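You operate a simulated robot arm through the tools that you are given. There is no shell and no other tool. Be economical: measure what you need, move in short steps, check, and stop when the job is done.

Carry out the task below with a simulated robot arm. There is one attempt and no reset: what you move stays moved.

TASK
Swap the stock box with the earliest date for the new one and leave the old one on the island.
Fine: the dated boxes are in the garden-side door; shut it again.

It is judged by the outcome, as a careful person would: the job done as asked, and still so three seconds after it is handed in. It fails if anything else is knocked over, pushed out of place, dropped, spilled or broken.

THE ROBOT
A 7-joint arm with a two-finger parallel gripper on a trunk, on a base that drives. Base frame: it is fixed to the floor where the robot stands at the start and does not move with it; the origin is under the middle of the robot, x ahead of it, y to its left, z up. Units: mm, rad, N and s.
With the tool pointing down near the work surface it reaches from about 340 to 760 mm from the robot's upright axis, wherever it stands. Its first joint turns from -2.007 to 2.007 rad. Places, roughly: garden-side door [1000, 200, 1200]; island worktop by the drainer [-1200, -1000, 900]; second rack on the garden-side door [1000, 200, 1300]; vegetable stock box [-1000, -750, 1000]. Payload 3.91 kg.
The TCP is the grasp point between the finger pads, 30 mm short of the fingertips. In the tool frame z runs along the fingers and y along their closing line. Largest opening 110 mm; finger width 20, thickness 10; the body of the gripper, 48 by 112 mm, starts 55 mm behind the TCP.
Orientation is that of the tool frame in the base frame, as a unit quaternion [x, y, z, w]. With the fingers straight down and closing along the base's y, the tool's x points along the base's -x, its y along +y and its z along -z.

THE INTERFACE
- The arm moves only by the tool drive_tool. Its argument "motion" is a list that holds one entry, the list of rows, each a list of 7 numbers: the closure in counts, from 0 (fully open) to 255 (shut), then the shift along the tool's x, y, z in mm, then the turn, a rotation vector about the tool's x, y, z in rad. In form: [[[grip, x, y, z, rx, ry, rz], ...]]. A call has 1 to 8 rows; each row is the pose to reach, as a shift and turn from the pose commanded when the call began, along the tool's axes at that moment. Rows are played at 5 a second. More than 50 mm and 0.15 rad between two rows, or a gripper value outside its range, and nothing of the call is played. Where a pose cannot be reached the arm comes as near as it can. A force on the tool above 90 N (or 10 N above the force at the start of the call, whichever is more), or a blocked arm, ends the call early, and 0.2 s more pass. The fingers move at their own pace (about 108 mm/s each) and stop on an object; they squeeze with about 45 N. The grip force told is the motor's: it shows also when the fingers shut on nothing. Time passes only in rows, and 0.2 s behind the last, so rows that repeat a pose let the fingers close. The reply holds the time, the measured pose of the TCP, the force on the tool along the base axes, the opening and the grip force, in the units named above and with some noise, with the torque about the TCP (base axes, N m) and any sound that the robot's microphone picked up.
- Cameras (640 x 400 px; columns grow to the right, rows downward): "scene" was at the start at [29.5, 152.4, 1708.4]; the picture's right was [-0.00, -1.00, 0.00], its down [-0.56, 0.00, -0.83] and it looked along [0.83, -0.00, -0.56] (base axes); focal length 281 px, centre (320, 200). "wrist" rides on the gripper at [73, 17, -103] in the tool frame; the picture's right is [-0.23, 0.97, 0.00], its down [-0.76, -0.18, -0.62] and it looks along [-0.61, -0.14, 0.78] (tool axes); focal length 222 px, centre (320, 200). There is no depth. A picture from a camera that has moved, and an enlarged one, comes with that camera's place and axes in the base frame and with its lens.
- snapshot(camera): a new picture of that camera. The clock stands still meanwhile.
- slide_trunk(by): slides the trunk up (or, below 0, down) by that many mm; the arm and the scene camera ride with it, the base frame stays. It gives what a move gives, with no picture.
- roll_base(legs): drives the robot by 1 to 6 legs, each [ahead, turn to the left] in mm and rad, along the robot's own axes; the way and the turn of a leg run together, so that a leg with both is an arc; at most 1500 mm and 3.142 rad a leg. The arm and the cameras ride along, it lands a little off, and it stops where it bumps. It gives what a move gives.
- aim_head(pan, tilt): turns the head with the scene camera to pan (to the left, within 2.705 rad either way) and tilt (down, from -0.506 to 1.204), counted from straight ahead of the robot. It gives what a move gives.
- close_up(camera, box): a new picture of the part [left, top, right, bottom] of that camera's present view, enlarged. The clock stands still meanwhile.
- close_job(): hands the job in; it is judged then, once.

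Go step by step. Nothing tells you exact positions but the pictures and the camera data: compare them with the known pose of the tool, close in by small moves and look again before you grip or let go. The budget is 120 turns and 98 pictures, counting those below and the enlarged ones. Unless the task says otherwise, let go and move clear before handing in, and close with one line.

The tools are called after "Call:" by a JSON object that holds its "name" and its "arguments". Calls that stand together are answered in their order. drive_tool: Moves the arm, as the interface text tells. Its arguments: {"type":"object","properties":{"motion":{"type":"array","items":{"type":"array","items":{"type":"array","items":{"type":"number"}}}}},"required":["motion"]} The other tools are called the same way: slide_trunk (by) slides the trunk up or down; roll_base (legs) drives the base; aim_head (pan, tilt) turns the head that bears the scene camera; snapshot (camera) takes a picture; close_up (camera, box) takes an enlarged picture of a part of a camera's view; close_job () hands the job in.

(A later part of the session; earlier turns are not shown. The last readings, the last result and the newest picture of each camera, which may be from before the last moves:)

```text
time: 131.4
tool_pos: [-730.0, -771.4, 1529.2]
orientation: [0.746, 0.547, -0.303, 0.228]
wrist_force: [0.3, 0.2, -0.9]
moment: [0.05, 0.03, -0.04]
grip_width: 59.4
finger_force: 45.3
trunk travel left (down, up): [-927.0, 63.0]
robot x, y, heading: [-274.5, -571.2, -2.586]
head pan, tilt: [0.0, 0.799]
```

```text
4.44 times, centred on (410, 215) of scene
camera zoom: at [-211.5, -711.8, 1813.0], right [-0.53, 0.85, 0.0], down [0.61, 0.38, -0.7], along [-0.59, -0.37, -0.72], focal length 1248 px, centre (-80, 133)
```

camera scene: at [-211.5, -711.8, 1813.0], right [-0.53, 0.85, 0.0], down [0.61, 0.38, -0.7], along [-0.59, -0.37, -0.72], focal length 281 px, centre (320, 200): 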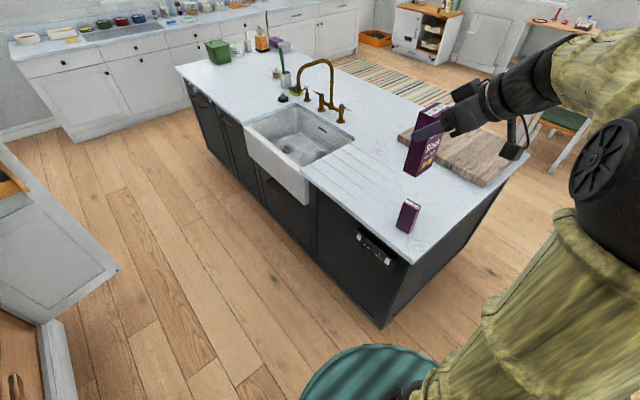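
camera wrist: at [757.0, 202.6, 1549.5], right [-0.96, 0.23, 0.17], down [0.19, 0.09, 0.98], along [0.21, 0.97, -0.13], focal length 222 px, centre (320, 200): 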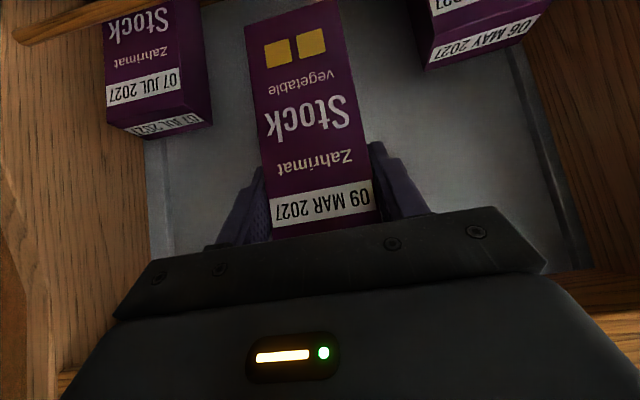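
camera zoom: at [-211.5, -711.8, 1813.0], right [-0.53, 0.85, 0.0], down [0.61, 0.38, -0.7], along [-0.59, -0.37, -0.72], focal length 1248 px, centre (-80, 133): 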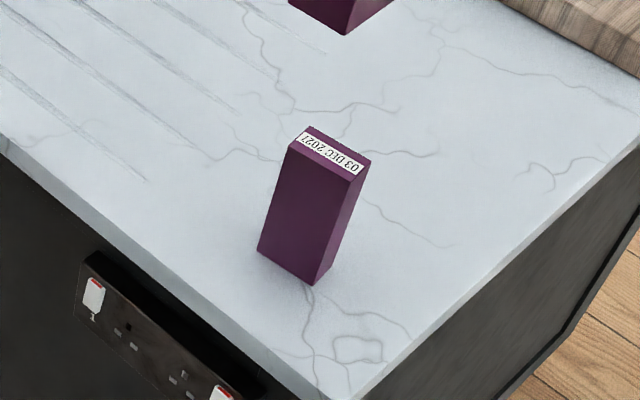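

New box: 03 DEC 2027, at about (-1013, -803), wide faces along ±x, blank back facing me. I'll place the old box about 150 mm further in at (-1165, -800). Drive closer and lower the trunk.

Call:
{"name": "roll_base", "arguments": {"legs": [[270, 0]]}}

Call:
{"name": "slide_trunk", "arguments": {"by": -340}}

Call:
{"name": "snapshot", "arguments": {"camera": "scene"}}

```text
time: 133.6
tool_pos: [-962.9, -915.3, 1528.9]
orientation: [0.745, 0.548, -0.303, 0.229]
wrist_force: [-1.1, -0.1, -1.0]
moment: [0.03, -0.02, 0.02]
grip_width: 59.6
finger_force: 45.4
trunk travel left (down, up): [-927.0, 63.0]
robot x, y, heading: [-505.5, -714.8, -2.593]
head pan, tilt: [0.0, 0.799]
```

```text
time: 136.9
tool_pos: [-962.5, -915.2, 1189.5]
orientation: [0.746, 0.548, -0.303, 0.228]
wrist_force: [0.6, 0.6, -1.3]
moment: [-0.03, 0.0, 0.02]
grip_width: 59.6
finger_force: 44.9
trunk travel left (down, up): [-587.0, 403.0]
robot x, y, heading: [-510.2, -714.1, -2.588]
head pan, tilt: [0.0, 0.799]
```

```text
29 pictures are left
camera scene: at [-443.0, -855.2, 1473.0], right [-0.53, 0.85, 0.0], down [0.61, 0.38, -0.7], along [-0.59, -0.37, -0.72], focal length 281 px, centre (320, 200)
```

scene: 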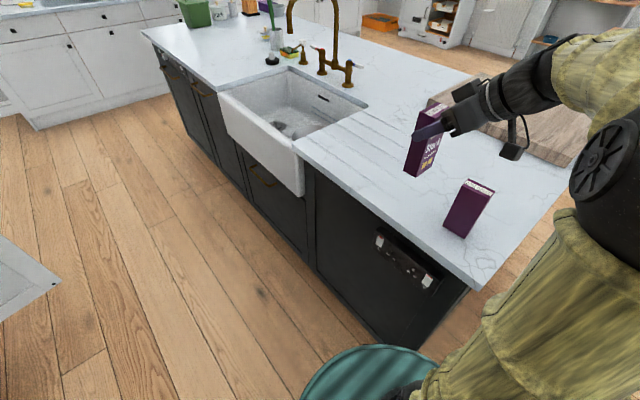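

Clear at this height. I shift the held box over the drop spot (-1165, -800).

Call:
{"name": "drive_tool", "arguments": {"motion": [[[255, 6, -38, -6, 0, 0, 0], [255, 11, -76, -12, 0, 0, 0], [255, 17, -114, -18, 0, 0, 0], [255, 23, -152, -24, 0, 0, 0], [255, 28, -190, -30, 0, 0, 0], [255, 34, -228, -36, 0, 0, 0]]]}}

Call:
{"name": "snapshot", "arguments": {"camera": "scene"}}

```text
time: 138.3
tool_pos: [-1166.7, -798.9, 1188.2]
orientation: [0.746, 0.547, -0.302, 0.229]
wrist_force: [-0.2, 0.7, -1.6]
moment: [0.01, -0.01, 0.03]
grip_width: 59.7
finger_force: 45.3
trunk travel left (down, up): [-587.0, 403.0]
robot x, y, heading: [-505.1, -714.7, -2.587]
head pan, tilt: [0.0, 0.799]
```

```text
28 pictures are left
camera scene: at [-444.4, -854.7, 1473.0], right [-0.53, 0.85, 0.0], down [0.61, 0.38, -0.7], along [-0.59, -0.37, -0.72], focal length 281 px, centre (320, 200)
```

scene: 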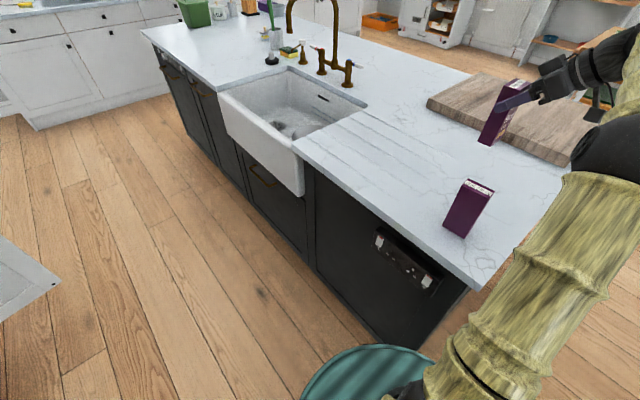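

Spot is clear of the board and grooves. Lower 160 mm, then look.

Call:
{"name": "slide_trunk", "arguments": {"by": -160}}

Call:
{"name": "close_up", "arguments": {"camera": "scene", "box": [400, 60, 600, 240]}}

Call:
{"name": "snapshot", "arguments": {"camera": "wrist"}}

```text
time: 140.1
tool_pos: [-1165.0, -798.8, 1029.7]
orientation: [0.745, 0.548, -0.304, 0.227]
wrist_force: [-1.6, 1.2, 5.5]
moment: [0.06, 0.45, -0.02]
grip_width: 59.7
finger_force: 44.6
trunk travel left (down, up): [-427.0, 563.0]
robot x, y, heading: [-505.9, -712.1, -2.585]
head pan, tilt: [0.0, 0.799]
```

```text
2.22 times, centred on (500, 150) of scene
camera zoom: at [-442.6, -855.0, 1313.1], right [-0.53, 0.85, 0.0], down [0.61, 0.38, -0.7], along [-0.59, -0.37, -0.72], focal length 624 px, centre (-80, 311)
```

zoom: 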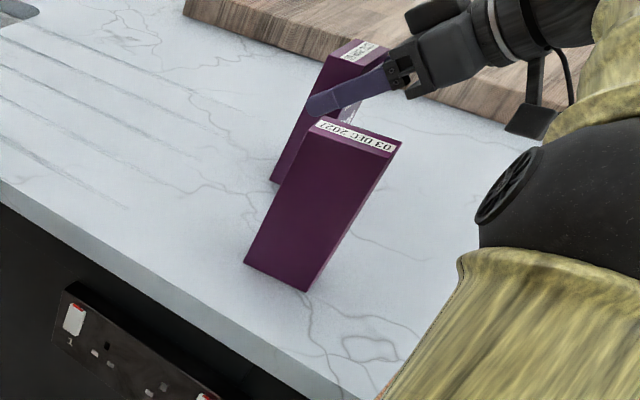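

```text
26 pictures are left
camera wrist: at [-1112.8, -684.8, 1052.8], right [0.88, -0.44, 0.17], down [-0.21, -0.04, 0.98], along [-0.42, -0.9, -0.13], focal length 222 px, centre (320, 200)
```

wrist: 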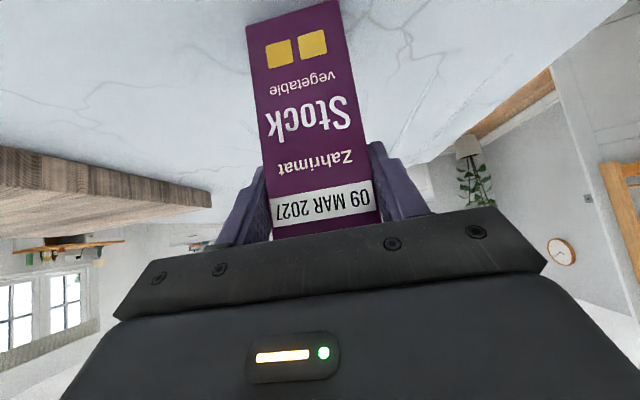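

The box is touching the worktop (force changed by ~7 N; surface ≈925). I open the fingers to release.

Call:
{"name": "drive_tool", "arguments": {"motion": [[[110, 0, 0, 0, 0, 0, 0], [90, 0, 0, 0, 0, 0, 0], [70, 0, 0, 0, 0, 0, 0], [70, 0, 0, 0, 0, 0, 0]]]}}

Call:
{"name": "snapshot", "arguments": {"camera": "wrist"}}

```text
time: 141.1
tool_pos: [-1166.1, -799.1, 1028.9]
orientation: [0.746, 0.547, -0.303, 0.228]
wrist_force: [-0.4, 0.4, 0.9]
moment: [-0.02, 0.02, 0.0]
grip_width: 79.8
finger_force: 0.2
trunk travel left (down, up): [-427.0, 563.0]
robot x, y, heading: [-505.9, -712.4, -2.589]
head pan, tilt: [0.0, 0.799]
```

```text
25 pictures are left
camera wrist: at [-1113.0, -684.8, 1051.6], right [0.88, -0.44, 0.17], down [-0.21, -0.04, 0.98], along [-0.42, -0.9, -0.13], focal length 222 px, centre (320, 200)
```

wrist: 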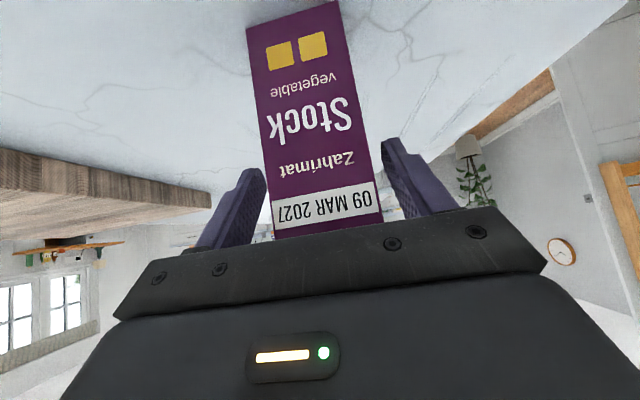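

Released cleanly. The new box's label faces away from me, so I'll first pick it from its back, turn it, set it down and regrip it from the front, so it can go in label-out. First withdraw from the old box and back up a little.

Call:
{"name": "drive_tool", "arguments": {"motion": [[[70, 0, 0, -25, 0, 0, 0], [70, 0, 0, -60, 0, 0, 0], [70, 0, 0, -100, 0, 0, 0], [46, 0, 0, -150, 0, 0, 0], [46, -20, 0, -172, 0, 0, 0], [46, -42, 0, -193, 0, 0, 0]]]}}

Call:
{"name": "roll_base", "arguments": {"legs": [[-100, 0]]}}

Call:
{"name": "drive_tool", "arguments": {"motion": [[[46, -2, 24, 18, 0.102, -0.001, 0.103], [46, -4, 48, 36, 0.204, -0.002, 0.206], [46, -6, 72, 53, 0.305, -0.003, 0.309], [46, -8, 96, 71, 0.407, -0.004, 0.412], [46, -10, 120, 89, 0.509, -0.005, 0.516], [46, -12, 143, 107, 0.611, -0.006, 0.619], [46, -14, 167, 124, 0.713, -0.007, 0.722], [46, -16, 191, 142, 0.814, -0.008, 0.825]]]}}

```text
time: 142.5
tool_pos: [-1115.9, -705.3, 1138.2]
orientation: [0.745, 0.548, -0.303, 0.229]
wrist_force: [0.4, 0.3, 0.3]
moment: [-0.01, 0.0, 0.0]
grip_width: 90.1
finger_force: 0.1
out of reach, approached as far as the arm can: row 4, 5, 6
trunk travel left (down, up): [-427.0, 563.0]
robot x, y, heading: [-508.3, -713.2, -2.59]
head pan, tilt: [0.0, 0.799]
```

```text
time: 143.8
tool_pos: [-1030.4, -651.3, 1137.1]
orientation: [0.746, 0.547, -0.303, 0.229]
wrist_force: [0.1, 0.4, -1.3]
moment: [-0.05, -0.01, 0.0]
grip_width: 90.2
finger_force: 0.0
trunk travel left (down, up): [-427.0, 563.0]
robot x, y, heading: [-418.5, -664.9, -2.591]
head pan, tilt: [0.0, 0.799]
```

```text
time: 145.6
tool_pos: [-879.9, -815.0, 1049.1]
orientation: [0.924, 0.051, -0.379, 0.024]
wrist_force: [-0.1, 1.1, -0.2]
moment: [-0.01, 0.02, 0.04]
grip_width: 90.1
finger_force: 0.0
trunk travel left (down, up): [-427.0, 563.0]
robot x, y, heading: [-421.8, -656.7, -2.59]
head pan, tilt: [0.0, 0.799]
```

The tool is now on the +x side of the new box. I check by wrist camera.

Call:
{"name": "snapshot", "arguments": {"camera": "wrist"}}

Call:
{"name": "snapshot", "arguments": {"camera": "scene"}}

```text
24 pictures are left
camera wrist: at [-755.3, -817.2, 1071.9], right [-0.05, -0.98, 0.17], down [-0.13, 0.17, 0.98], along [-0.99, 0.03, -0.13], focal length 222 px, centre (320, 200)
```

wrist: 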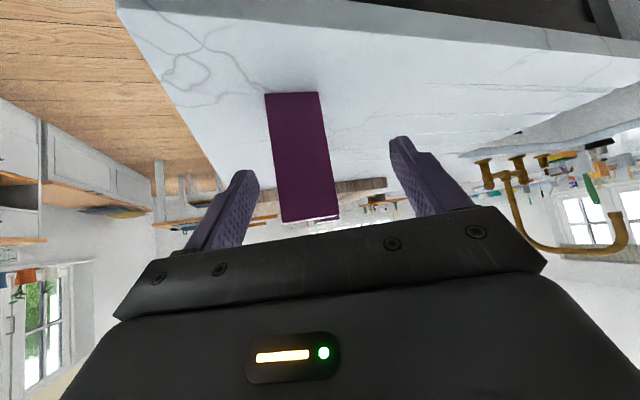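

```text
23 pictures are left
camera scene: at [-356.8, -801.9, 1312.9], right [-0.53, 0.85, 0.0], down [0.61, 0.38, -0.7], along [-0.59, -0.37, -0.72], focal length 281 px, centre (320, 200)
```

scene: 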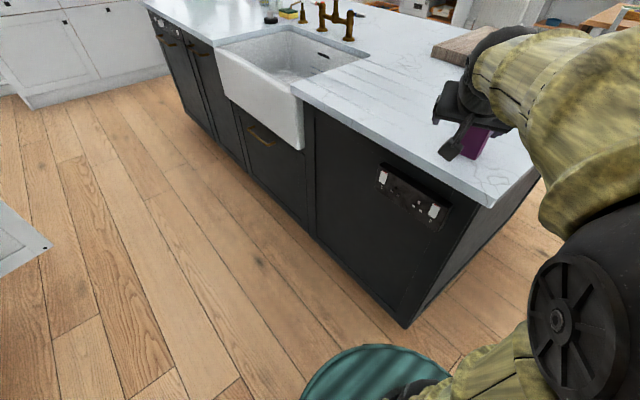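

The new box stands at face centre (-973, -800), rotated about 0.2 rad. I align yaw, rise to a pre-grasp point, then approach.

Call:
{"name": "drive_tool", "arguments": {"motion": [[[46, -20, -1, -8, 0.073, 0, 0.074], [46, -40, -2, -16, 0.146, 0, 0.148], [46, -59, -3.6, -23, 0.218, -0.002, 0.221], [46, -59, -3.6, -23, 0.218, -0.002, 0.221]]]}}

Call:
{"name": "drive_tool", "arguments": {"motion": [[[46, 0, 0, 30, 0, 0, 0], [46, 0, 0, 60, 0, 0, 0], [46, 0, 0, 75, 0, 0, 0], [46, 0, 0, 75, 0, 0, 0]]]}}

Call:
{"name": "snapshot", "arguments": {"camera": "wrist"}}

```text
time: 146.6
tool_pos: [-906.9, -814.4, 1108.2]
orientation: [0.921, -0.094, -0.377, -0.035]
wrist_force: [-0.5, 0.0, 0.0]
moment: [0.0, -0.02, -0.01]
grip_width: 90.1
finger_force: 0.0
trunk travel left (down, up): [-427.0, 563.0]
robot x, y, heading: [-424.7, -659.0, -2.587]
head pan, tilt: [0.0, 0.799]
```

```text
time: 147.6
tool_pos: [-957.0, -803.1, 1054.7]
orientation: [0.921, -0.093, -0.377, -0.035]
wrist_force: [-0.3, -1.0, -0.8]
moment: [-0.01, 0.0, -0.02]
grip_width: 90.7
finger_force: 0.1
trunk travel left (down, up): [-427.0, 563.0]
robot x, y, heading: [-421.0, -661.5, -2.587]
head pan, tilt: [0.0, 0.799]
```

```text
22 pictures are left
camera wrist: at [-839.9, -843.2, 1077.1], right [-0.35, -0.92, 0.17], down [-0.07, 0.2, 0.98], along [-0.93, 0.33, -0.13], focal length 222 px, centre (320, 200)
```

wrist: 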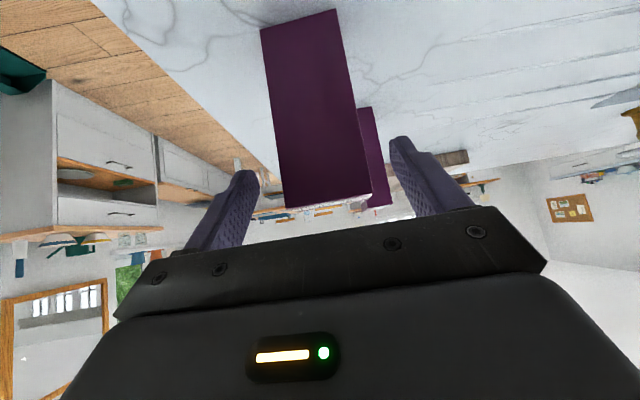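

Centred and square. Advance the last 35 mm and grip.

Call:
{"name": "drive_tool", "arguments": {"motion": [[[46, 0, 0, 18, 0, 0, 0], [46, 0, 0, 35, 0, 0, 0], [46, 0, 0, 35, 0, 0, 0], [150, 0, 0, 35, 0, 0, 0], [255, 0, 0, 35, 0, 0, 0], [255, 0, 0, 35, 0, 0, 0]]]}}

```text
time: 149.0
tool_pos: [-980.8, -798.6, 1029.8]
orientation: [0.921, -0.094, -0.377, -0.035]
wrist_force: [-0.3, -0.4, 0.0]
moment: [0.0, 0.09, 0.05]
grip_width: 59.5
finger_force: 44.9
trunk travel left (down, up): [-427.0, 563.0]
robot x, y, heading: [-423.0, -661.6, -2.59]
head pan, tilt: [0.0, 0.799]
```

Gripped. I lift 60 mm and rotate the box about the vertical by about -1.5 rad.

Call:
{"name": "slide_trunk", "arguments": {"by": 60}}

Call:
{"name": "drive_tool", "arguments": {"motion": [[[255, 0, 0, 0, 0.098, -0.001, 0.1], [255, 0, 0, 0, 0.196, -0.002, 0.2], [255, 0, 0, 0, 0.294, -0.003, 0.3], [255, 0, 0, 0, 0.393, -0.003, 0.4], [255, 0, 0, 0, 0.491, -0.004, 0.5], [255, 0, 0, 0, 0.589, -0.005, 0.6], [255, 0, 0, 0, 0.687, -0.006, 0.7], [255, 0, 0, 0, 0.785, -0.007, 0.8]]]}}

Call:
{"name": "drive_tool", "arguments": {"motion": [[[255, 0, 0, 0, 0.09, -0.001, 0.092], [255, 0, 0, 0, 0.18, -0.002, 0.183], [255, 0, 0, 0, 0.266, -0.002, 0.271], [255, 0, 0, 0, 0.266, -0.002, 0.271]]]}}

```text
time: 150.0
tool_pos: [-980.5, -798.4, 1089.9]
orientation: [0.921, -0.093, -0.377, -0.035]
wrist_force: [-0.5, -0.1, -1.5]
moment: [-0.01, -0.03, 0.01]
grip_width: 59.6
finger_force: 44.8
trunk travel left (down, up): [-487.0, 503.0]
robot x, y, heading: [-421.3, -661.0, -2.587]
head pan, tilt: [0.0, 0.799]
```

```text
time: 151.8
tool_pos: [-980.8, -797.9, 1089.4]
orientation: [0.73, -0.569, -0.3, -0.23]
wrist_force: [0.0, -0.1, -1.4]
moment: [-0.03, -0.01, 0.0]
grip_width: 59.6
finger_force: 44.6
trunk travel left (down, up): [-487.0, 503.0]
robot x, y, heading: [-420.8, -661.3, -2.589]
head pan, tilt: [0.0, 0.799]
```

```text
time: 152.8
tool_pos: [-981.1, -798.3, 1090.4]
orientation: [-0.611, 0.696, 0.251, 0.282]
wrist_force: [0.0, -0.8, -2.3]
moment: [-0.01, 0.03, 0.0]
grip_width: 59.6
finger_force: 44.7
trunk travel left (down, up): [-487.0, 503.0]
robot x, y, heading: [-418.9, -662.1, -2.591]
head pan, tilt: [0.0, 0.799]
```

The rotation worked. Lower 60 mm, release and withdraw.

Call:
{"name": "slide_trunk", "arguments": {"by": -60}}

Call:
{"name": "drive_tool", "arguments": {"motion": [[[110, 0, 0, 0, 0, 0, 0], [90, 0, 0, 0, 0, 0, 0], [70, 0, 0, 0, 0, 0, 0], [60, 0, 0, -25, 0, 0, 0], [60, 0, 0, -60, 0, 0, 0], [46, 0, 0, -100, 0, 0, 0], [46, -15, 0, -130, 0, 0, 0]]]}}

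Call:
{"name": "snapshot", "arguments": {"camera": "wrist"}}

```text
time: 153.8
tool_pos: [-980.7, -799.0, 1029.9]
orientation: [-0.609, 0.697, 0.251, 0.282]
wrist_force: [-1.6, -0.8, 1.6]
moment: [0.0, 0.02, -0.02]
grip_width: 59.5
finger_force: 45.2
trunk travel left (down, up): [-427.0, 563.0]
robot x, y, heading: [-421.5, -663.0, -2.588]
head pan, tilt: [0.0, 0.799]
```

```text
time: 155.4
tool_pos: [-983.7, -816.2, 1048.8]
orientation: [-0.611, 0.696, 0.252, 0.281]
wrist_force: [-1.7, 0.2, 0.0]
moment: [0.02, -0.02, -0.02]
grip_width: 90.2
finger_force: 0.1
out of reach, approached as far as the arm can: row 5, 6, 7
trunk travel left (down, up): [-427.0, 563.0]
robot x, y, heading: [-420.6, -660.3, -2.586]
head pan, tilt: [0.0, 0.799]
```

```text
21 pictures are left
camera wrist: at [-1016.4, -936.4, 1070.9], right [-0.94, 0.28, 0.17], down [0.2, 0.08, 0.98], along [0.26, 0.96, -0.14], focal length 222 px, centre (320, 200)
```

wrist: 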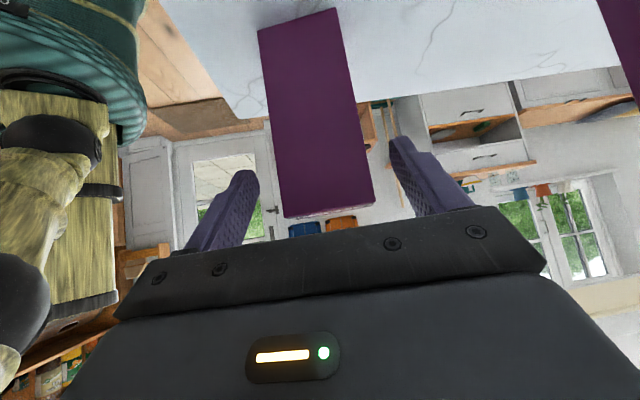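

The box stands upright, turned. I rise vertically with the trunk, then swing the tool around (+π) to the label side.

Call:
{"name": "slide_trunk", "arguments": {"by": 130}}

Call:
{"name": "drive_tool", "arguments": {"motion": [[[46, 0, 0, 0, -0.102, 0.001, -0.103], [46, 0, 0, 0, -0.203, 0.001, -0.207], [46, 0, 0, 0, -0.305, 0.002, -0.31], [46, 0, 0, 0, -0.407, 0.003, -0.414], [46, 0, 0, 0, -0.508, 0.003, -0.517], [46, 0, 0, 0, -0.61, 0.004, -0.62], [46, 0, 0, 0, -0.712, 0.005, -0.724], [46, 0, 0, 0, -0.814, 0.006, -0.827]]]}}

Call:
{"name": "drive_tool", "arguments": {"motion": [[[46, 0, 0, 0, -0.102, 0.001, -0.103], [46, 0, 0, 0, -0.203, 0.001, -0.207], [46, 0, 0, 0, -0.305, 0.002, -0.31], [46, 0, 0, 0, -0.407, 0.003, -0.414], [46, 0, 0, 0, -0.508, 0.003, -0.517], [46, 0, 0, 0, -0.61, 0.004, -0.62], [46, 0, 0, 0, -0.712, 0.005, -0.724], [46, 0, 0, 0, -0.814, 0.006, -0.827]]]}}

```text
time: 156.9
tool_pos: [-983.5, -816.2, 1178.3]
orientation: [-0.611, 0.696, 0.252, 0.281]
wrist_force: [0.8, -0.2, 0.3]
moment: [0.01, 0.0, -0.03]
grip_width: 90.1
finger_force: 0.2
trunk travel left (down, up): [-557.0, 433.0]
robot x, y, heading: [-421.2, -662.4, -2.586]
head pan, tilt: [0.0, 0.799]
```

```text
time: 158.7
tool_pos: [-985.1, -815.4, 1180.0]
orientation: [0.891, -0.247, -0.368, -0.097]
wrist_force: [0.2, -0.7, -0.7]
moment: [0.0, 0.0, 0.01]
grip_width: 90.2
finger_force: 0.1
trunk travel left (down, up): [-557.0, 433.0]
robot x, y, heading: [-419.0, -659.9, -2.589]
head pan, tilt: [0.0, 0.799]
```

```text
time: 160.5
tool_pos: [-984.7, -815.7, 1177.4]
orientation: [0.88, 0.283, -0.361, 0.12]
wrist_force: [1.1, 0.1, -0.1]
moment: [-0.02, -0.01, 0.01]
grip_width: 90.1
finger_force: 0.1
trunk travel left (down, up): [-557.0, 433.0]
robot x, y, heading: [-421.7, -662.4, -2.586]
head pan, tilt: [0.0, 0.799]
```

Continue the last 0.82 rad while moving to the +y side, then lower to the pre-grasp height.

Call:
{"name": "drive_tool", "arguments": {"motion": [[[46, 9.5, -14.2, -9.5, -0.096, 0.001, -0.098], [46, 19, -28.4, -19, -0.192, 0.001, -0.196], [46, 28.5, -42.6, -28.5, -0.288, 0.002, -0.293], [46, 38, -56.8, -38, -0.384, 0.003, -0.391], [46, 47.5, -71, -47.5, -0.48, 0.003, -0.489], [46, 57, -85, -57, -0.577, 0.004, -0.586], [46, 57, -85, -57, -0.577, 0.004, -0.586]]]}}

Call:
{"name": "slide_trunk", "arguments": {"by": -70}}

Call:
{"name": "snapshot", "arguments": {"camera": "wrist"}}

```text
time: 162.1
tool_pos: [-967.3, -699.1, 1178.2]
orientation: [0.693, 0.612, -0.285, 0.252]
wrist_force: [-0.6, 1.2, 0.7]
moment: [0.01, -0.01, 0.0]
grip_width: 90.0
finger_force: 0.1
trunk travel left (down, up): [-557.0, 433.0]
robot x, y, heading: [-424.6, -659.4, -2.587]
head pan, tilt: [0.0, 0.799]
```

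```text
time: 163.2
tool_pos: [-968.6, -699.1, 1106.7]
orientation: [0.693, 0.612, -0.285, 0.253]
wrist_force: [-0.1, -0.4, 0.0]
moment: [0.01, 0.01, 0.0]
grip_width: 90.0
finger_force: 0.0
trunk travel left (down, up): [-487.0, 503.0]
robot x, y, heading: [-420.2, -659.3, -2.588]
head pan, tilt: [0.0, 0.799]
```

```text
20 pictures are left
camera wrist: at [-935.9, -577.4, 1129.3], right [0.95, -0.28, 0.16], down [-0.19, -0.08, 0.98], along [-0.26, -0.96, -0.13], focal length 222 px, centre (320, 200)
```

wrist: 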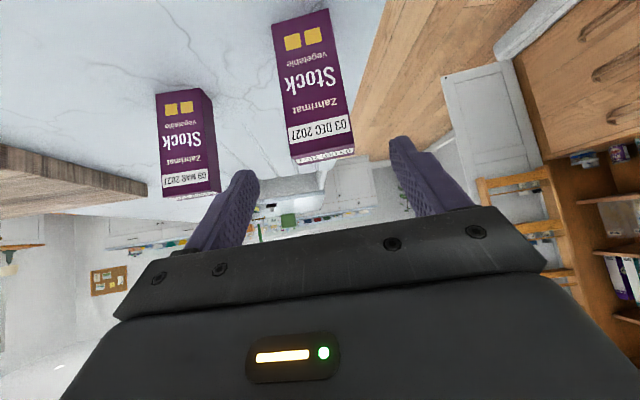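

The label (03 DEC 2027) now faces the hand and is centred. Advance 110 mm and grip.

Call:
{"name": "drive_tool", "arguments": {"motion": [[[46, 0, 0, 36, 0, 0, 0], [46, 0, 0, 72, 0, 0, 0], [46, 0, 0, 108, 0, 0, 0], [46, 0, 0, 108, 0, 0, 0], [150, 0, 0, 108, 0, 0, 0], [255, 0, 0, 108, 0, 0, 0], [255, 0, 0, 108, 0, 0, 0]]]}}

Call:
{"name": "snapshot", "arguments": {"camera": "wrist"}}

```text
time: 164.8
tool_pos: [-978.3, -774.6, 1030.0]
orientation: [0.694, 0.612, -0.284, 0.252]
wrist_force: [-1.3, 0.0, 0.3]
moment: [-0.09, 0.13, 0.04]
grip_width: 59.6
finger_force: 45.2
trunk travel left (down, up): [-487.0, 503.0]
robot x, y, heading: [-421.9, -660.8, -2.589]
head pan, tilt: [0.0, 0.799]
```

```text
19 pictures are left
camera wrist: at [-946.2, -652.8, 1052.8], right [0.95, -0.28, 0.16], down [-0.19, -0.08, 0.98], along [-0.26, -0.96, -0.13], focal length 222 px, centre (320, 200)
```

wrist: 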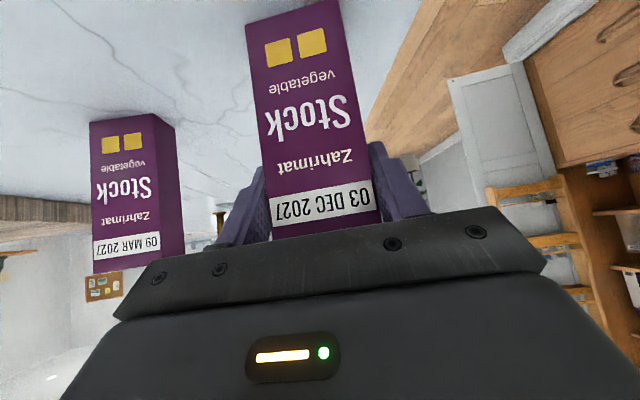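

Identical grip to the old box's. Now lift 400 mm, restore the arm's carrying pose, and back away from the island.

Call:
{"name": "slide_trunk", "arguments": {"by": 400}}

Call:
{"name": "drive_tool", "arguments": {"motion": [[[255, -12, 26, 12, 0.033, 0, 0.033], [255, -24, 53, 24, 0.066, 0, 0.066], [255, -36, 80, 36, 0.1, 0, 0.1], [255, -48, 106, 48, 0.131, 0, 0.133], [255, -48, 106, 48, 0.131, 0, 0.133]]]}}

Call:
{"name": "slide_trunk", "arguments": {"by": 100}}

Call:
{"name": "roll_base", "arguments": {"legs": [[-170, 0], [0, 1.55], [0, 1.53]]}}

```text
time: 168.7
tool_pos: [-978.3, -774.1, 1429.9]
orientation: [0.694, 0.611, -0.285, 0.253]
wrist_force: [-0.6, -0.1, -0.9]
moment: [0.0, 0.03, 0.01]
grip_width: 59.4
finger_force: 44.7
trunk travel left (down, up): [-887.0, 103.0]
robot x, y, heading: [-421.6, -663.0, -2.585]
head pan, tilt: [0.0, 0.799]
```

```text
time: 169.8
tool_pos: [-882.5, -855.2, 1430.7]
orientation: [0.749, 0.543, -0.306, 0.225]
wrist_force: [-0.6, -0.1, -2.0]
moment: [0.02, -0.02, 0.01]
grip_width: 59.7
finger_force: 44.5
trunk travel left (down, up): [-887.0, 103.0]
robot x, y, heading: [-418.3, -661.4, -2.592]
head pan, tilt: [0.0, 0.799]
```

```text
time: 171.2
tool_pos: [-881.9, -856.0, 1530.2]
orientation: [0.748, 0.544, -0.307, 0.225]
wrist_force: [1.0, 0.7, -2.3]
moment: [0.0, -0.01, 0.0]
grip_width: 59.6
finger_force: 45.2
trunk travel left (down, up): [-987.0, 3.0]
robot x, y, heading: [-422.3, -661.0, -2.59]
head pan, tilt: [0.0, 0.799]
```

```text
time: 183.7
tool_pos: [198.0, -401.8, 1531.6]
orientation: [-0.523, 0.763, 0.216, 0.313]
wrist_force: [-0.7, -0.6, -1.2]
moment: [-0.01, 0.01, -0.02]
grip_width: 59.7
finger_force: 44.5
trunk travel left (down, up): [-987.0, 3.0]
robot x, y, heading: [-273.3, -569.0, 0.502]
head pan, tilt: [0.0, 0.799]
```

Now drive back to the larder along the earlier path.

Call:
{"name": "roll_base", "arguments": {"legs": [[568, -0.015], [0, 0.305]]}}

Call:
{"name": "aim_head", "arguments": {"pan": 0.0, "tilt": 0.5}}

Call:
{"name": "snapshot", "arguments": {"camera": "scene"}}

```text
time: 188.8
tool_pos: [629.9, -7.1, 1531.1]
orientation: [-0.627, 0.68, 0.259, 0.279]
wrist_force: [0.3, -0.2, -1.5]
moment: [-0.01, -0.03, 0.01]
grip_width: 59.4
finger_force: 44.8
trunk travel left (down, up): [-987.0, 3.0]
robot x, y, heading: [229.5, -302.8, 0.793]
head pan, tilt: [0.0, 0.799]
```

```text
time: 189.6
tool_pos: [629.6, -6.7, 1530.6]
orientation: [-0.628, 0.679, 0.259, 0.278]
wrist_force: [0.6, 0.1, -1.5]
moment: [-0.01, 0.02, 0.0]
grip_width: 59.3
finger_force: 45.0
trunk travel left (down, up): [-987.0, 3.0]
robot x, y, heading: [229.4, -307.0, 0.792]
head pan, tilt: [0.0, 0.499]
```

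```text
18 pictures are left
camera scene: at [140.7, -174.3, 1898.8], right [0.71, -0.7, 0.0], down [-0.34, -0.34, -0.88], along [0.62, 0.62, -0.48], focal length 281 px, centre (320, 200)
```

scene: 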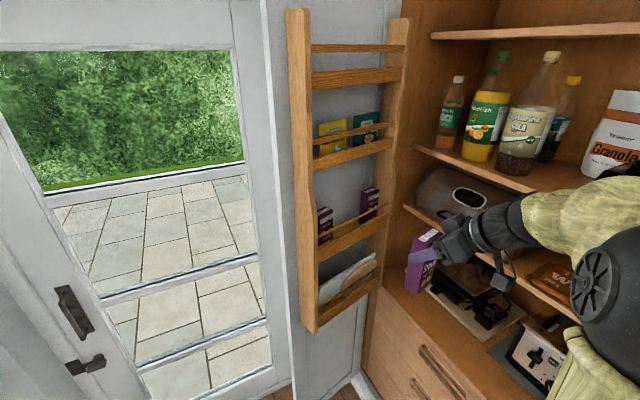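

Excellent: the pose reproduces the earlier one. Forward 200 mm and check with the wrist camera against the rack.

Call:
{"name": "roll_base", "arguments": {"legs": [[200, 0]]}}

Call:
{"name": "snapshot", "arguments": {"camera": "wrist"}}

Call:
{"name": "close_up", "arguments": {"camera": "scene", "box": [290, 100, 490, 250]}}

```text
time: 191.3
tool_pos: [773.0, 137.6, 1531.3]
orientation: [-0.628, 0.68, 0.259, 0.278]
wrist_force: [0.7, 0.3, -1.2]
moment: [-0.03, 0.03, 0.04]
grip_width: 59.7
finger_force: 44.8
trunk travel left (down, up): [-987.0, 3.0]
robot x, y, heading: [367.4, -159.5, 0.788]
head pan, tilt: [0.0, 0.499]
```

```text
17 pictures are left
camera wrist: at [745.4, 14.9, 1553.0], right [-0.96, 0.24, 0.16], down [0.19, 0.09, 0.98], along [0.22, 0.97, -0.13], focal length 222 px, centre (320, 200)
```

wrist: 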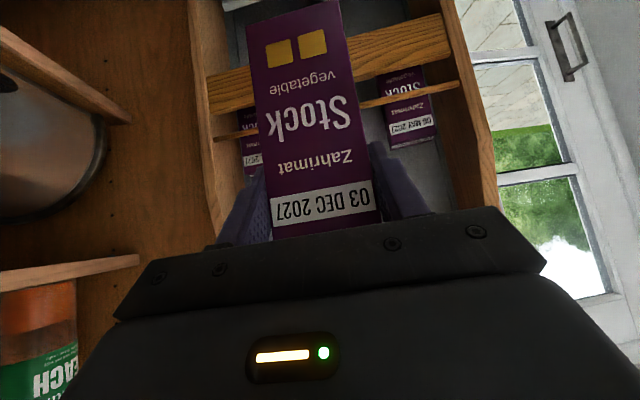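

```text
2.67 times, centred on (390, 175) of scene
camera zoom: at [283.4, -30.1, 1898.9], right [0.71, -0.7, 0.0], down [-0.34, -0.34, -0.88], along [0.62, 0.62, -0.48], focal length 749 px, centre (133, 267)
```

zoom: 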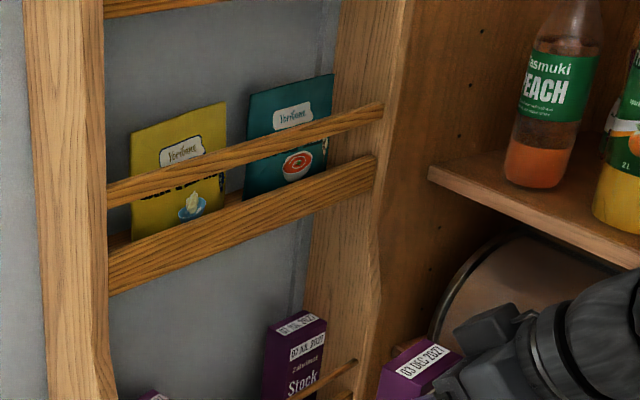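

The door and rack are where they were. I move the new box over the rod into the empty middle slot.

Call:
{"name": "drive_tool", "arguments": {"motion": [[[255, -26, 1, 27, 0, 0, 0], [255, -52, 2, 54, 0, 0, 0], [255, -79, 3, 80, 0, 0, 0], [255, -105, 3, 107, 0, 0, 0], [255, -131, 4, 134, 0, 0, 0], [255, -131, 4, 134, 0, 0, 0]]]}}

Call:
{"name": "close_up", "arguments": {"camera": "scene", "box": [280, 120, 440, 260]}}

Call:
{"name": "snapshot", "arguments": {"camera": "wrist"}}

```text
time: 192.8
tool_pos: [782.1, 322.8, 1528.9]
orientation: [-0.627, 0.68, 0.258, 0.279]
wrist_force: [0.7, 0.2, -1.5]
moment: [0.0, -0.01, 0.01]
grip_width: 59.8
finger_force: 44.8
trunk travel left (down, up): [-987.0, 3.0]
robot x, y, heading: [366.4, -159.3, 0.79]
head pan, tilt: [0.0, 0.499]
```

```text
2.86 times, centred on (360, 190) of scene
camera zoom: at [282.4, -32.1, 1899.0], right [0.71, -0.7, 0.0], down [-0.34, -0.34, -0.88], along [0.62, 0.62, -0.48], focal length 802 px, centre (206, 229)
```

zoom: 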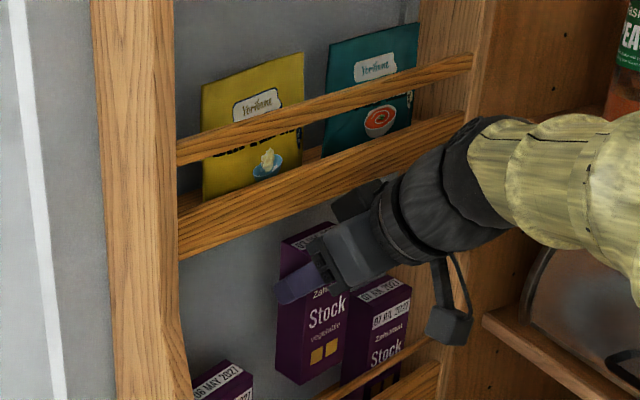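

```text
14 pictures are left
camera wrist: at [755.0, 200.8, 1551.0], right [-0.96, 0.24, 0.16], down [0.19, 0.09, 0.98], along [0.22, 0.97, -0.13], focal length 222 px, centre (320, 200)
```

wrist: 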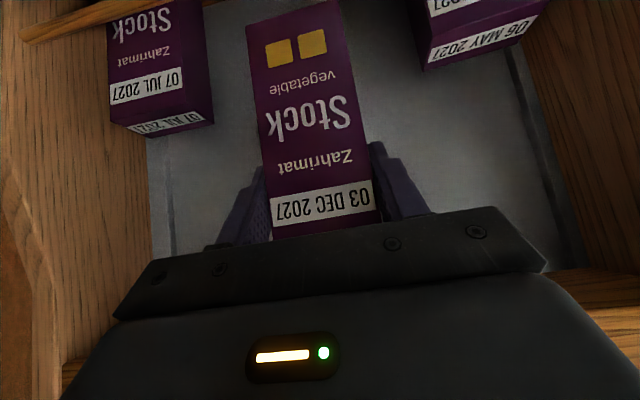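

Matches the earlier removal view exactly. I push 8 mm deeper and lower with the trunk to just above the rack floor.

Call:
{"name": "drive_tool", "arguments": {"motion": [[[255, -5.7, -1, 5.7, 0, 0, 0], [255, -5.7, -1, 5.7, 0, 0, 0]]]}}

Call:
{"name": "slide_trunk", "arguments": {"by": -103}}

Call:
{"name": "slide_trunk", "arguments": {"by": -4}}

Call:
{"name": "snapshot", "arguments": {"camera": "wrist"}}

```text
time: 193.3
tool_pos: [782.7, 330.7, 1527.2]
orientation: [-0.628, 0.679, 0.259, 0.278]
wrist_force: [0.0, -0.8, -4.2]
moment: [0.06, -0.04, -0.02]
grip_width: 59.6
finger_force: 44.9
trunk travel left (down, up): [-987.0, 3.0]
robot x, y, heading: [368.5, -157.8, 0.794]
head pan, tilt: [0.0, 0.499]
```

```text
time: 194.7
tool_pos: [783.7, 331.9, 1426.1]
orientation: [-0.628, 0.679, 0.259, 0.279]
wrist_force: [-1.3, -0.2, -1.1]
moment: [-0.05, -0.03, 0.0]
grip_width: 59.5
finger_force: 44.9
trunk travel left (down, up): [-884.0, 106.0]
robot x, y, heading: [370.7, -159.1, 0.787]
head pan, tilt: [0.0, 0.499]
```

```text
time: 195.2
tool_pos: [783.4, 332.0, 1422.7]
orientation: [-0.627, 0.68, 0.258, 0.28]
wrist_force: [0.4, 0.8, 5.6]
moment: [0.15, -0.19, 0.0]
grip_width: 59.6
finger_force: 44.6
trunk travel left (down, up): [-880.0, 110.0]
robot x, y, heading: [365.6, -162.7, 0.786]
head pan, tilt: [0.0, 0.499]
```

```text
13 pictures are left
camera wrist: at [756.7, 209.2, 1444.5], right [-0.96, 0.24, 0.16], down [0.19, 0.09, 0.98], along [0.22, 0.97, -0.13], focal length 222 px, centre (320, 200)
```

wrist: 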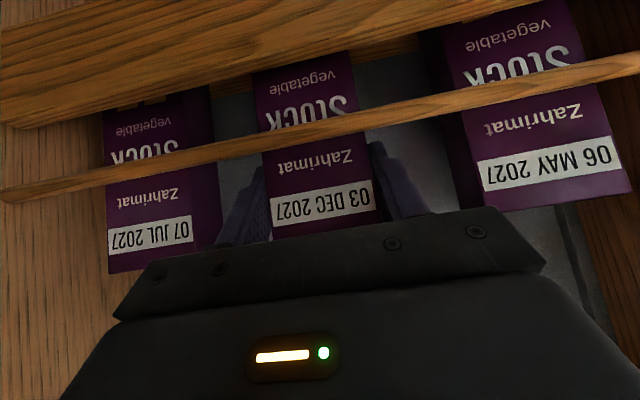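

The box is seated on the rack floor behind the rod. Release and withdraw.

Call:
{"name": "drive_tool", "arguments": {"motion": [[[110, 0, 0, 0, 0, 0, 0], [80, 0, 0, 0, 0, 0, 0], [60, 0, 0, 0, 0, 0, 0], [60, 0, 0, -30, 0, 0, 0], [60, 0, 0, -65, 0, 0, 0], [60, 0, 0, -100, 0, 0, 0], [60, 25, 0, -130, 0, 0, 0], [60, 55, 0, -165, 0, 0, 0]]]}}

Call:
{"name": "snapshot", "arguments": {"camera": "wrist"}}

```text
time: 197.0
tool_pos: [770.2, 174.1, 1503.0]
orientation: [-0.627, 0.679, 0.259, 0.279]
wrist_force: [-1.4, -0.1, 0.6]
moment: [-0.02, -0.03, 0.01]
grip_width: 84.3
finger_force: 0.1
trunk travel left (down, up): [-880.0, 110.0]
robot x, y, heading: [366.2, -160.8, 0.793]
head pan, tilt: [0.0, 0.499]
```

```text
12 pictures are left
camera wrist: at [744.0, 52.3, 1523.2], right [-0.96, 0.24, 0.16], down [0.19, 0.09, 0.98], along [0.22, 0.97, -0.13], focal length 222 px, centre (320, 200)
```

wrist: 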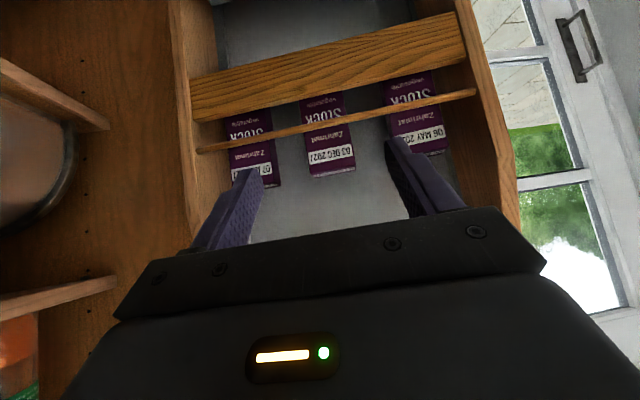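

The swap is done (03 DEC between JUL and MAY). Now to shut the door: I back away and turn to heading ~1.05 to bring the arm round to the outside of the door.

Call:
{"name": "roll_base", "arguments": {"legs": [[-380, 0], [0, 0.24]]}}

```text
time: 200.9
tool_pos: [412.5, -8.5, 1500.5]
orientation: [0.705, -0.599, -0.29, -0.245]
wrist_force: [-0.2, 1.2, 0.2]
moment: [0.0, -0.03, 0.03]
grip_width: 84.1
finger_force: 0.1
trunk travel left (down, up): [-880.0, 110.0]
robot x, y, heading: [99.7, -434.0, 1.032]
head pan, tilt: [0.0, 0.499]
```

Swing the hand to the left while unwinding the yaw.

Call:
{"name": "drive_tool", "arguments": {"motion": [[[255, -11, 35.7, 11, 0.102, 0, 0.103], [255, -22, 71.4, 22, 0.204, 0, 0.206], [255, -33, 107, 33, 0.306, 0, 0.31], [255, -44.5, 143, 44.5, 0.408, 0, 0.413], [255, -55.6, 178, 55.6, 0.51, 0, 0.516], [255, -67, 214, 67, 0.612, 0, 0.619], [255, -78, 250, 78, 0.714, 0, 0.722], [255, -89, 285, 89, 0.816, 0, 0.826]]]}}

Call:
{"name": "drive_tool", "arguments": {"motion": [[[255, 0, 0, 0, 0.102, 0, 0.103], [255, 0, 0, 0, 0.204, 0, 0.206], [255, 0, 0, 0, 0.306, 0, 0.31], [255, 0, 0, 0, 0.408, 0, 0.413], [255, 0, 0, 0, 0.51, 0, 0.516], [255, 0, 0, 0, 0.612, 0, 0.619], [255, 0, 0, 0, 0.714, 0, 0.722], [255, 0, 0, 0, 0.816, 0, 0.826]]]}}

```text
time: 202.7
tool_pos: [107.9, 73.4, 1498.3]
orientation: [-0.26, 0.888, 0.107, 0.365]
wrist_force: [-1.0, -0.2, -1.2]
moment: [0.02, -0.06, -0.03]
grip_width: 0.0
finger_force: 38.0
trunk travel left (down, up): [-880.0, 110.0]
robot x, y, heading: [99.5, -435.7, 1.034]
head pan, tilt: [0.0, 0.499]
```

```text
time: 204.7
tool_pos: [67.9, 74.5, 1474.8]
orientation: [0.186, 0.914, -0.125, 0.337]
wrist_force: [1.2, -0.4, 0.3]
moment: [0.07, 0.06, -0.02]
grip_width: 0.0
finger_force: 37.7
trunk travel left (down, up): [-880.0, 110.0]
robot x, y, heading: [101.0, -429.0, 1.036]
head pan, tilt: [0.0, 0.499]
stopped in row 8: the arm was blocked; the commanded pose is now the measured one
```

Yaw is nearly as planned. Drive forward so the hand comes to the outside of the door edge, and look.

Call:
{"name": "roll_base", "arguments": {"legs": [[470, 0]]}}

Call:
{"name": "snapshot", "arguments": {"camera": "scene"}}

```text
time: 207.9
tool_pos: [299.2, 476.3, 1473.4]
orientation: [0.187, 0.913, -0.126, 0.339]
wrist_force: [-1.3, 0.4, 1.1]
moment: [0.01, -0.02, -0.01]
grip_width: 0.1
finger_force: 37.6
trunk travel left (down, up): [-880.0, 110.0]
robot x, y, heading: [338.2, -30.6, 1.028]
head pan, tilt: [0.0, 0.499]
```

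```text
11 pictures are left
camera scene: at [223.7, 73.4, 1791.9], right [0.86, -0.51, 0.0], down [-0.25, -0.41, -0.88], along [0.45, 0.75, -0.48], focal length 281 px, centre (320, 200)
```

scene: 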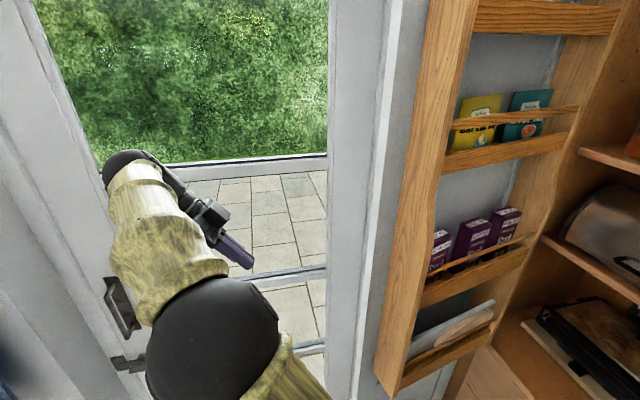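

All three boxes stand properly. I move the hand along the outside behind the door.

Call:
{"name": "drive_tool", "arguments": {"motion": [[[255, -26, 16, 21, 0, 0, 0], [255, -52, 32, 43, 0, 0, 0], [255, -79, 48, 64, 0.03, 0.005, 0.035], [255, -105, 64, 85, 0.08, 0.012, 0.09], [255, -131, 80, 107, 0.13, 0.02, 0.145], [255, -158, 96, 128, 0.18, 0.028, 0.2], [255, -184, 112, 149, 0.23, 0.035, 0.25], [255, -210, 127, 171, 0.266, 0.041, 0.296]]]}}

Call:
{"name": "snapshot", "arguments": {"camera": "scene"}}

```text
time: 209.7
tool_pos: [602.0, 475.1, 1473.0]
orientation: [0.365, 0.858, -0.191, 0.307]
wrist_force: [1.4, 0.4, -0.3]
moment: [-0.06, 0.03, -0.04]
grip_width: 0.0
finger_force: 37.6
trunk travel left (down, up): [-880.0, 110.0]
robot x, y, heading: [338.2, -34.6, 1.034]
head pan, tilt: [0.0, 0.499]
```

```text
10 pictures are left
camera scene: at [225.8, 73.2, 1792.0], right [0.86, -0.51, 0.0], down [-0.25, -0.41, -0.88], along [0.45, 0.75, -0.48], focal length 281 px, centre (320, 200)
```

scene: 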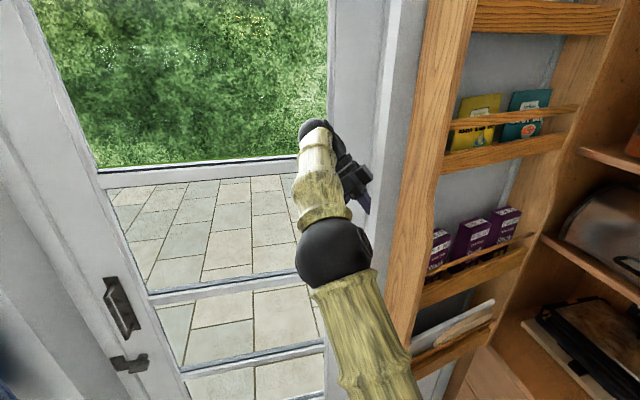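

The hand is on the outside of the door. I push the door gently with the closed fingertips along its arc, first stage.

Call:
{"name": "drive_tool", "arguments": {"motion": [[[255, -29, -9, 27.6, 0, 0, 0], [255, -59, -17, 55.6, 0, 0, 0], [255, -67, -30, 65, 0, 0, 0], [255, -75, -42.5, 73.8, 0, 0, 0], [255, -84, -53, 83, 0, 0, 0], [255, -93, -64, 92.9, 0, 0, 0], [255, -103, -74, 103, 0, 0, 0], [255, -113, -84, 113.8, 0, 0, 0]]]}}

Call:
{"name": "snapshot", "arguments": {"camera": "scene"}}

```text
time: 211.5
tool_pos: [642.5, 297.8, 1473.5]
orientation: [0.366, 0.858, -0.19, 0.307]
wrist_force: [-0.2, 0.2, -0.6]
moment: [0.0, -0.02, -0.02]
grip_width: 0.0
finger_force: 37.3
trunk travel left (down, up): [-880.0, 110.0]
robot x, y, heading: [336.9, -34.0, 1.03]
head pan, tilt: [0.0, 0.499]
```

```text
9 pictures are left
camera scene: at [223.7, 71.8, 1792.0], right [0.86, -0.51, 0.0], down [-0.25, -0.41, -0.88], along [0.45, 0.75, -0.48], focal length 281 px, centre (320, 200)
```

scene: 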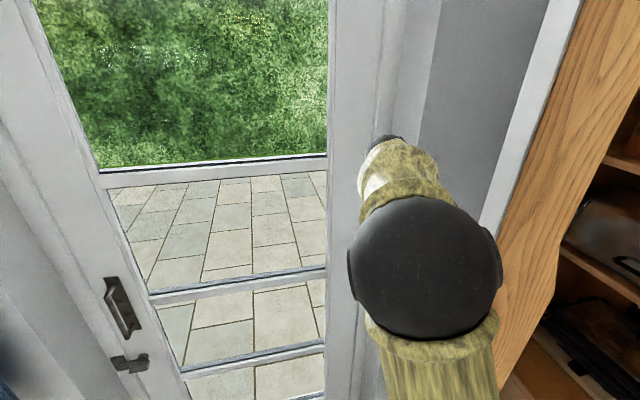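

The door swings freely (about 0.9 rad open now). I move the hand nearer the hinge side and reverse the base a bit to make room for the swing.

Call:
{"name": "drive_tool", "arguments": {"motion": [[[255, -2, 38, -3, 0, 0, 0], [255, -5, 77, -6, 0, 0, 0]]]}}

Call:
{"name": "roll_base", "arguments": {"legs": [[-130, 0]]}}

Call:
{"name": "snapshot", "arguments": {"camera": "scene"}}

```text
time: 212.1
tool_pos: [702.8, 352.6, 1473.3]
orientation: [0.364, 0.858, -0.19, 0.307]
wrist_force: [0.1, 0.0, -0.3]
moment: [-0.03, -0.01, -0.03]
grip_width: 0.0
finger_force: 37.6
trunk travel left (down, up): [-880.0, 110.0]
robot x, y, heading: [341.7, -32.7, 1.036]
head pan, tilt: [0.0, 0.499]
```

```text
time: 213.5
tool_pos: [631.2, 237.1, 1474.5]
orientation: [0.365, 0.858, -0.189, 0.308]
wrist_force: [0.5, -0.4, -0.1]
moment: [0.01, 0.02, 0.0]
grip_width: 0.0
finger_force: 37.7
trunk travel left (down, up): [-880.0, 110.0]
robot x, y, heading: [267.8, -146.7, 1.033]
head pan, tilt: [0.0, 0.499]
```

```text
8 pictures are left
camera scene: at [154.5, -42.6, 1791.9], right [0.86, -0.51, 0.0], down [-0.24, -0.41, -0.88], along [0.45, 0.75, -0.48], focal length 281 px, centre (320, 200)
```

scene: 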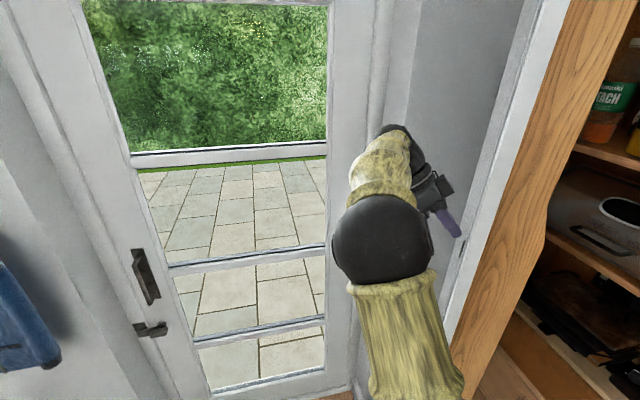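

Door about 0.73 rad open; hand is well placed outside it. I push along the arc by 0.6 rad.

Call:
{"name": "drive_tool", "arguments": {"motion": [[[255, -18.9, -10, 18.5, 0, 0, 0], [255, -38.5, -18, 37.3, 0, 0, 0], [255, -58.6, -23.8, 56.2, 0, 0, 0], [255, -79.2, -27.7, 75.3, 0, 0, 0], [255, -100, -29.5, 94.3, 0, 0, 0], [255, -121, -29, 113.1, 0, 0, 0], [255, -142, -26.6, 131.9, 0, 0, 0], [255, -163, -22, 150, 0, 0, 0]]]}}

Call:
{"name": "snapshot", "arguments": {"camera": "scene"}}

```text
time: 215.3
tool_pos: [764.3, 56.6, 1474.0]
orientation: [0.364, 0.858, -0.19, 0.308]
wrist_force: [0.2, 0.3, 0.2]
moment: [0.0, 0.03, 0.01]
grip_width: 0.1
finger_force: 38.1
trunk travel left (down, up): [-880.0, 110.0]
robot x, y, heading: [271.1, -144.7, 1.034]
head pan, tilt: [0.0, 0.499]
```

```text
7 pictures are left
camera scene: at [156.9, -41.7, 1792.0], right [0.86, -0.51, 0.0], down [-0.25, -0.41, -0.88], along [0.45, 0.75, -0.48], focal length 281 px, centre (320, 200)
```

scene: 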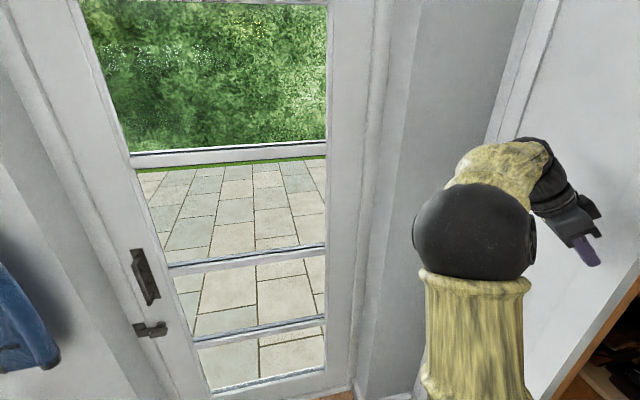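

Nearly closed. Continue the arc by 0.3 rad slowly.

Call:
{"name": "drive_tool", "arguments": {"motion": [[[255, -20.7, 6.8, 17.8, 0, 0, 0], [255, -41.2, 15.5, 35, 0, 0, 0], [255, -51, 21, 43, 0, 0, 0], [255, -61.3, 26.2, 51.6, 0, 0, 0], [255, -71, 32.5, 59.5, 0, 0, 0], [255, -80.7, 38.8, 67.4, 0, 0, 0]]]}}

Call:
{"name": "aim_head", "arguments": {"pan": -0.5, "tilt": 0.6}}

Call:
{"name": "snapshot", "arguments": {"camera": "scene"}}

```text
time: 216.7
tool_pos: [863.0, 4.7, 1473.7]
orientation: [0.365, 0.858, -0.19, 0.307]
wrist_force: [-0.3, -0.2, 0.0]
moment: [0.01, 0.01, -0.02]
grip_width: 0.1
finger_force: 38.0
trunk travel left (down, up): [-880.0, 110.0]
robot x, y, heading: [269.9, -149.2, 1.035]
head pan, tilt: [0.0, 0.499]
```

```text
time: 217.6
tool_pos: [861.2, 5.0, 1474.5]
orientation: [0.365, 0.858, -0.19, 0.307]
wrist_force: [-0.8, 0.4, -0.8]
moment: [0.0, 0.04, 0.0]
grip_width: 0.0
finger_force: 37.9
trunk travel left (down, up): [-880.0, 110.0]
robot x, y, heading: [264.6, -149.2, 1.026]
head pan, tilt: [-0.499, 0.6]
```

```text
6 pictures are left
camera scene: at [185.1, -74.3, 1782.8], right [0.51, -0.86, 0.0], down [-0.49, -0.29, -0.83], along [0.71, 0.42, -0.56], focal length 281 px, centre (320, 200)
```

scene: 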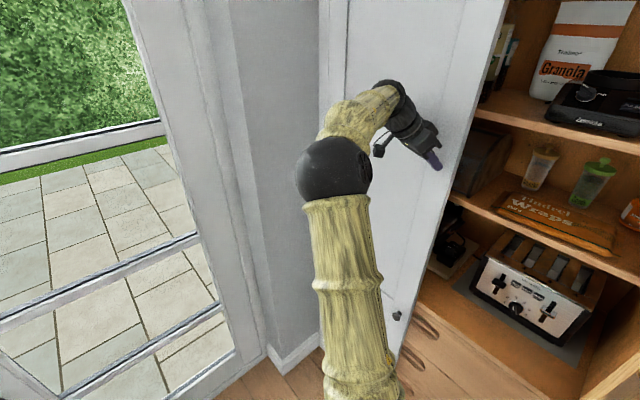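

The door looks shut (knob back at about (866, -8)). I press gently to make sure it's home, watching the force.

Call:
{"name": "drive_tool", "arguments": {"motion": [[[255, -5.2, 3.5, 4.1, 0, 0, 0], [255, -10.4, 7, 8.2, 0, 0, 0], [255, -13.8, 9.4, 11, 0, 0, 0], [255, -13.8, 9.4, 11, 0, 0, 0]]]}}

```text
time: 218.6
tool_pos: [863.2, 4.8, 1475.9]
orientation: [0.368, 0.858, -0.192, 0.302]
wrist_force: [-70.1, 19.9, -25.5]
moment: [0.72, 1.77, -0.6]
grip_width: 0.0
finger_force: 37.6
trunk travel left (down, up): [-880.0, 110.0]
robot x, y, heading: [267.7, -146.0, 1.034]
head pan, tilt: [-0.499, 0.6]
```

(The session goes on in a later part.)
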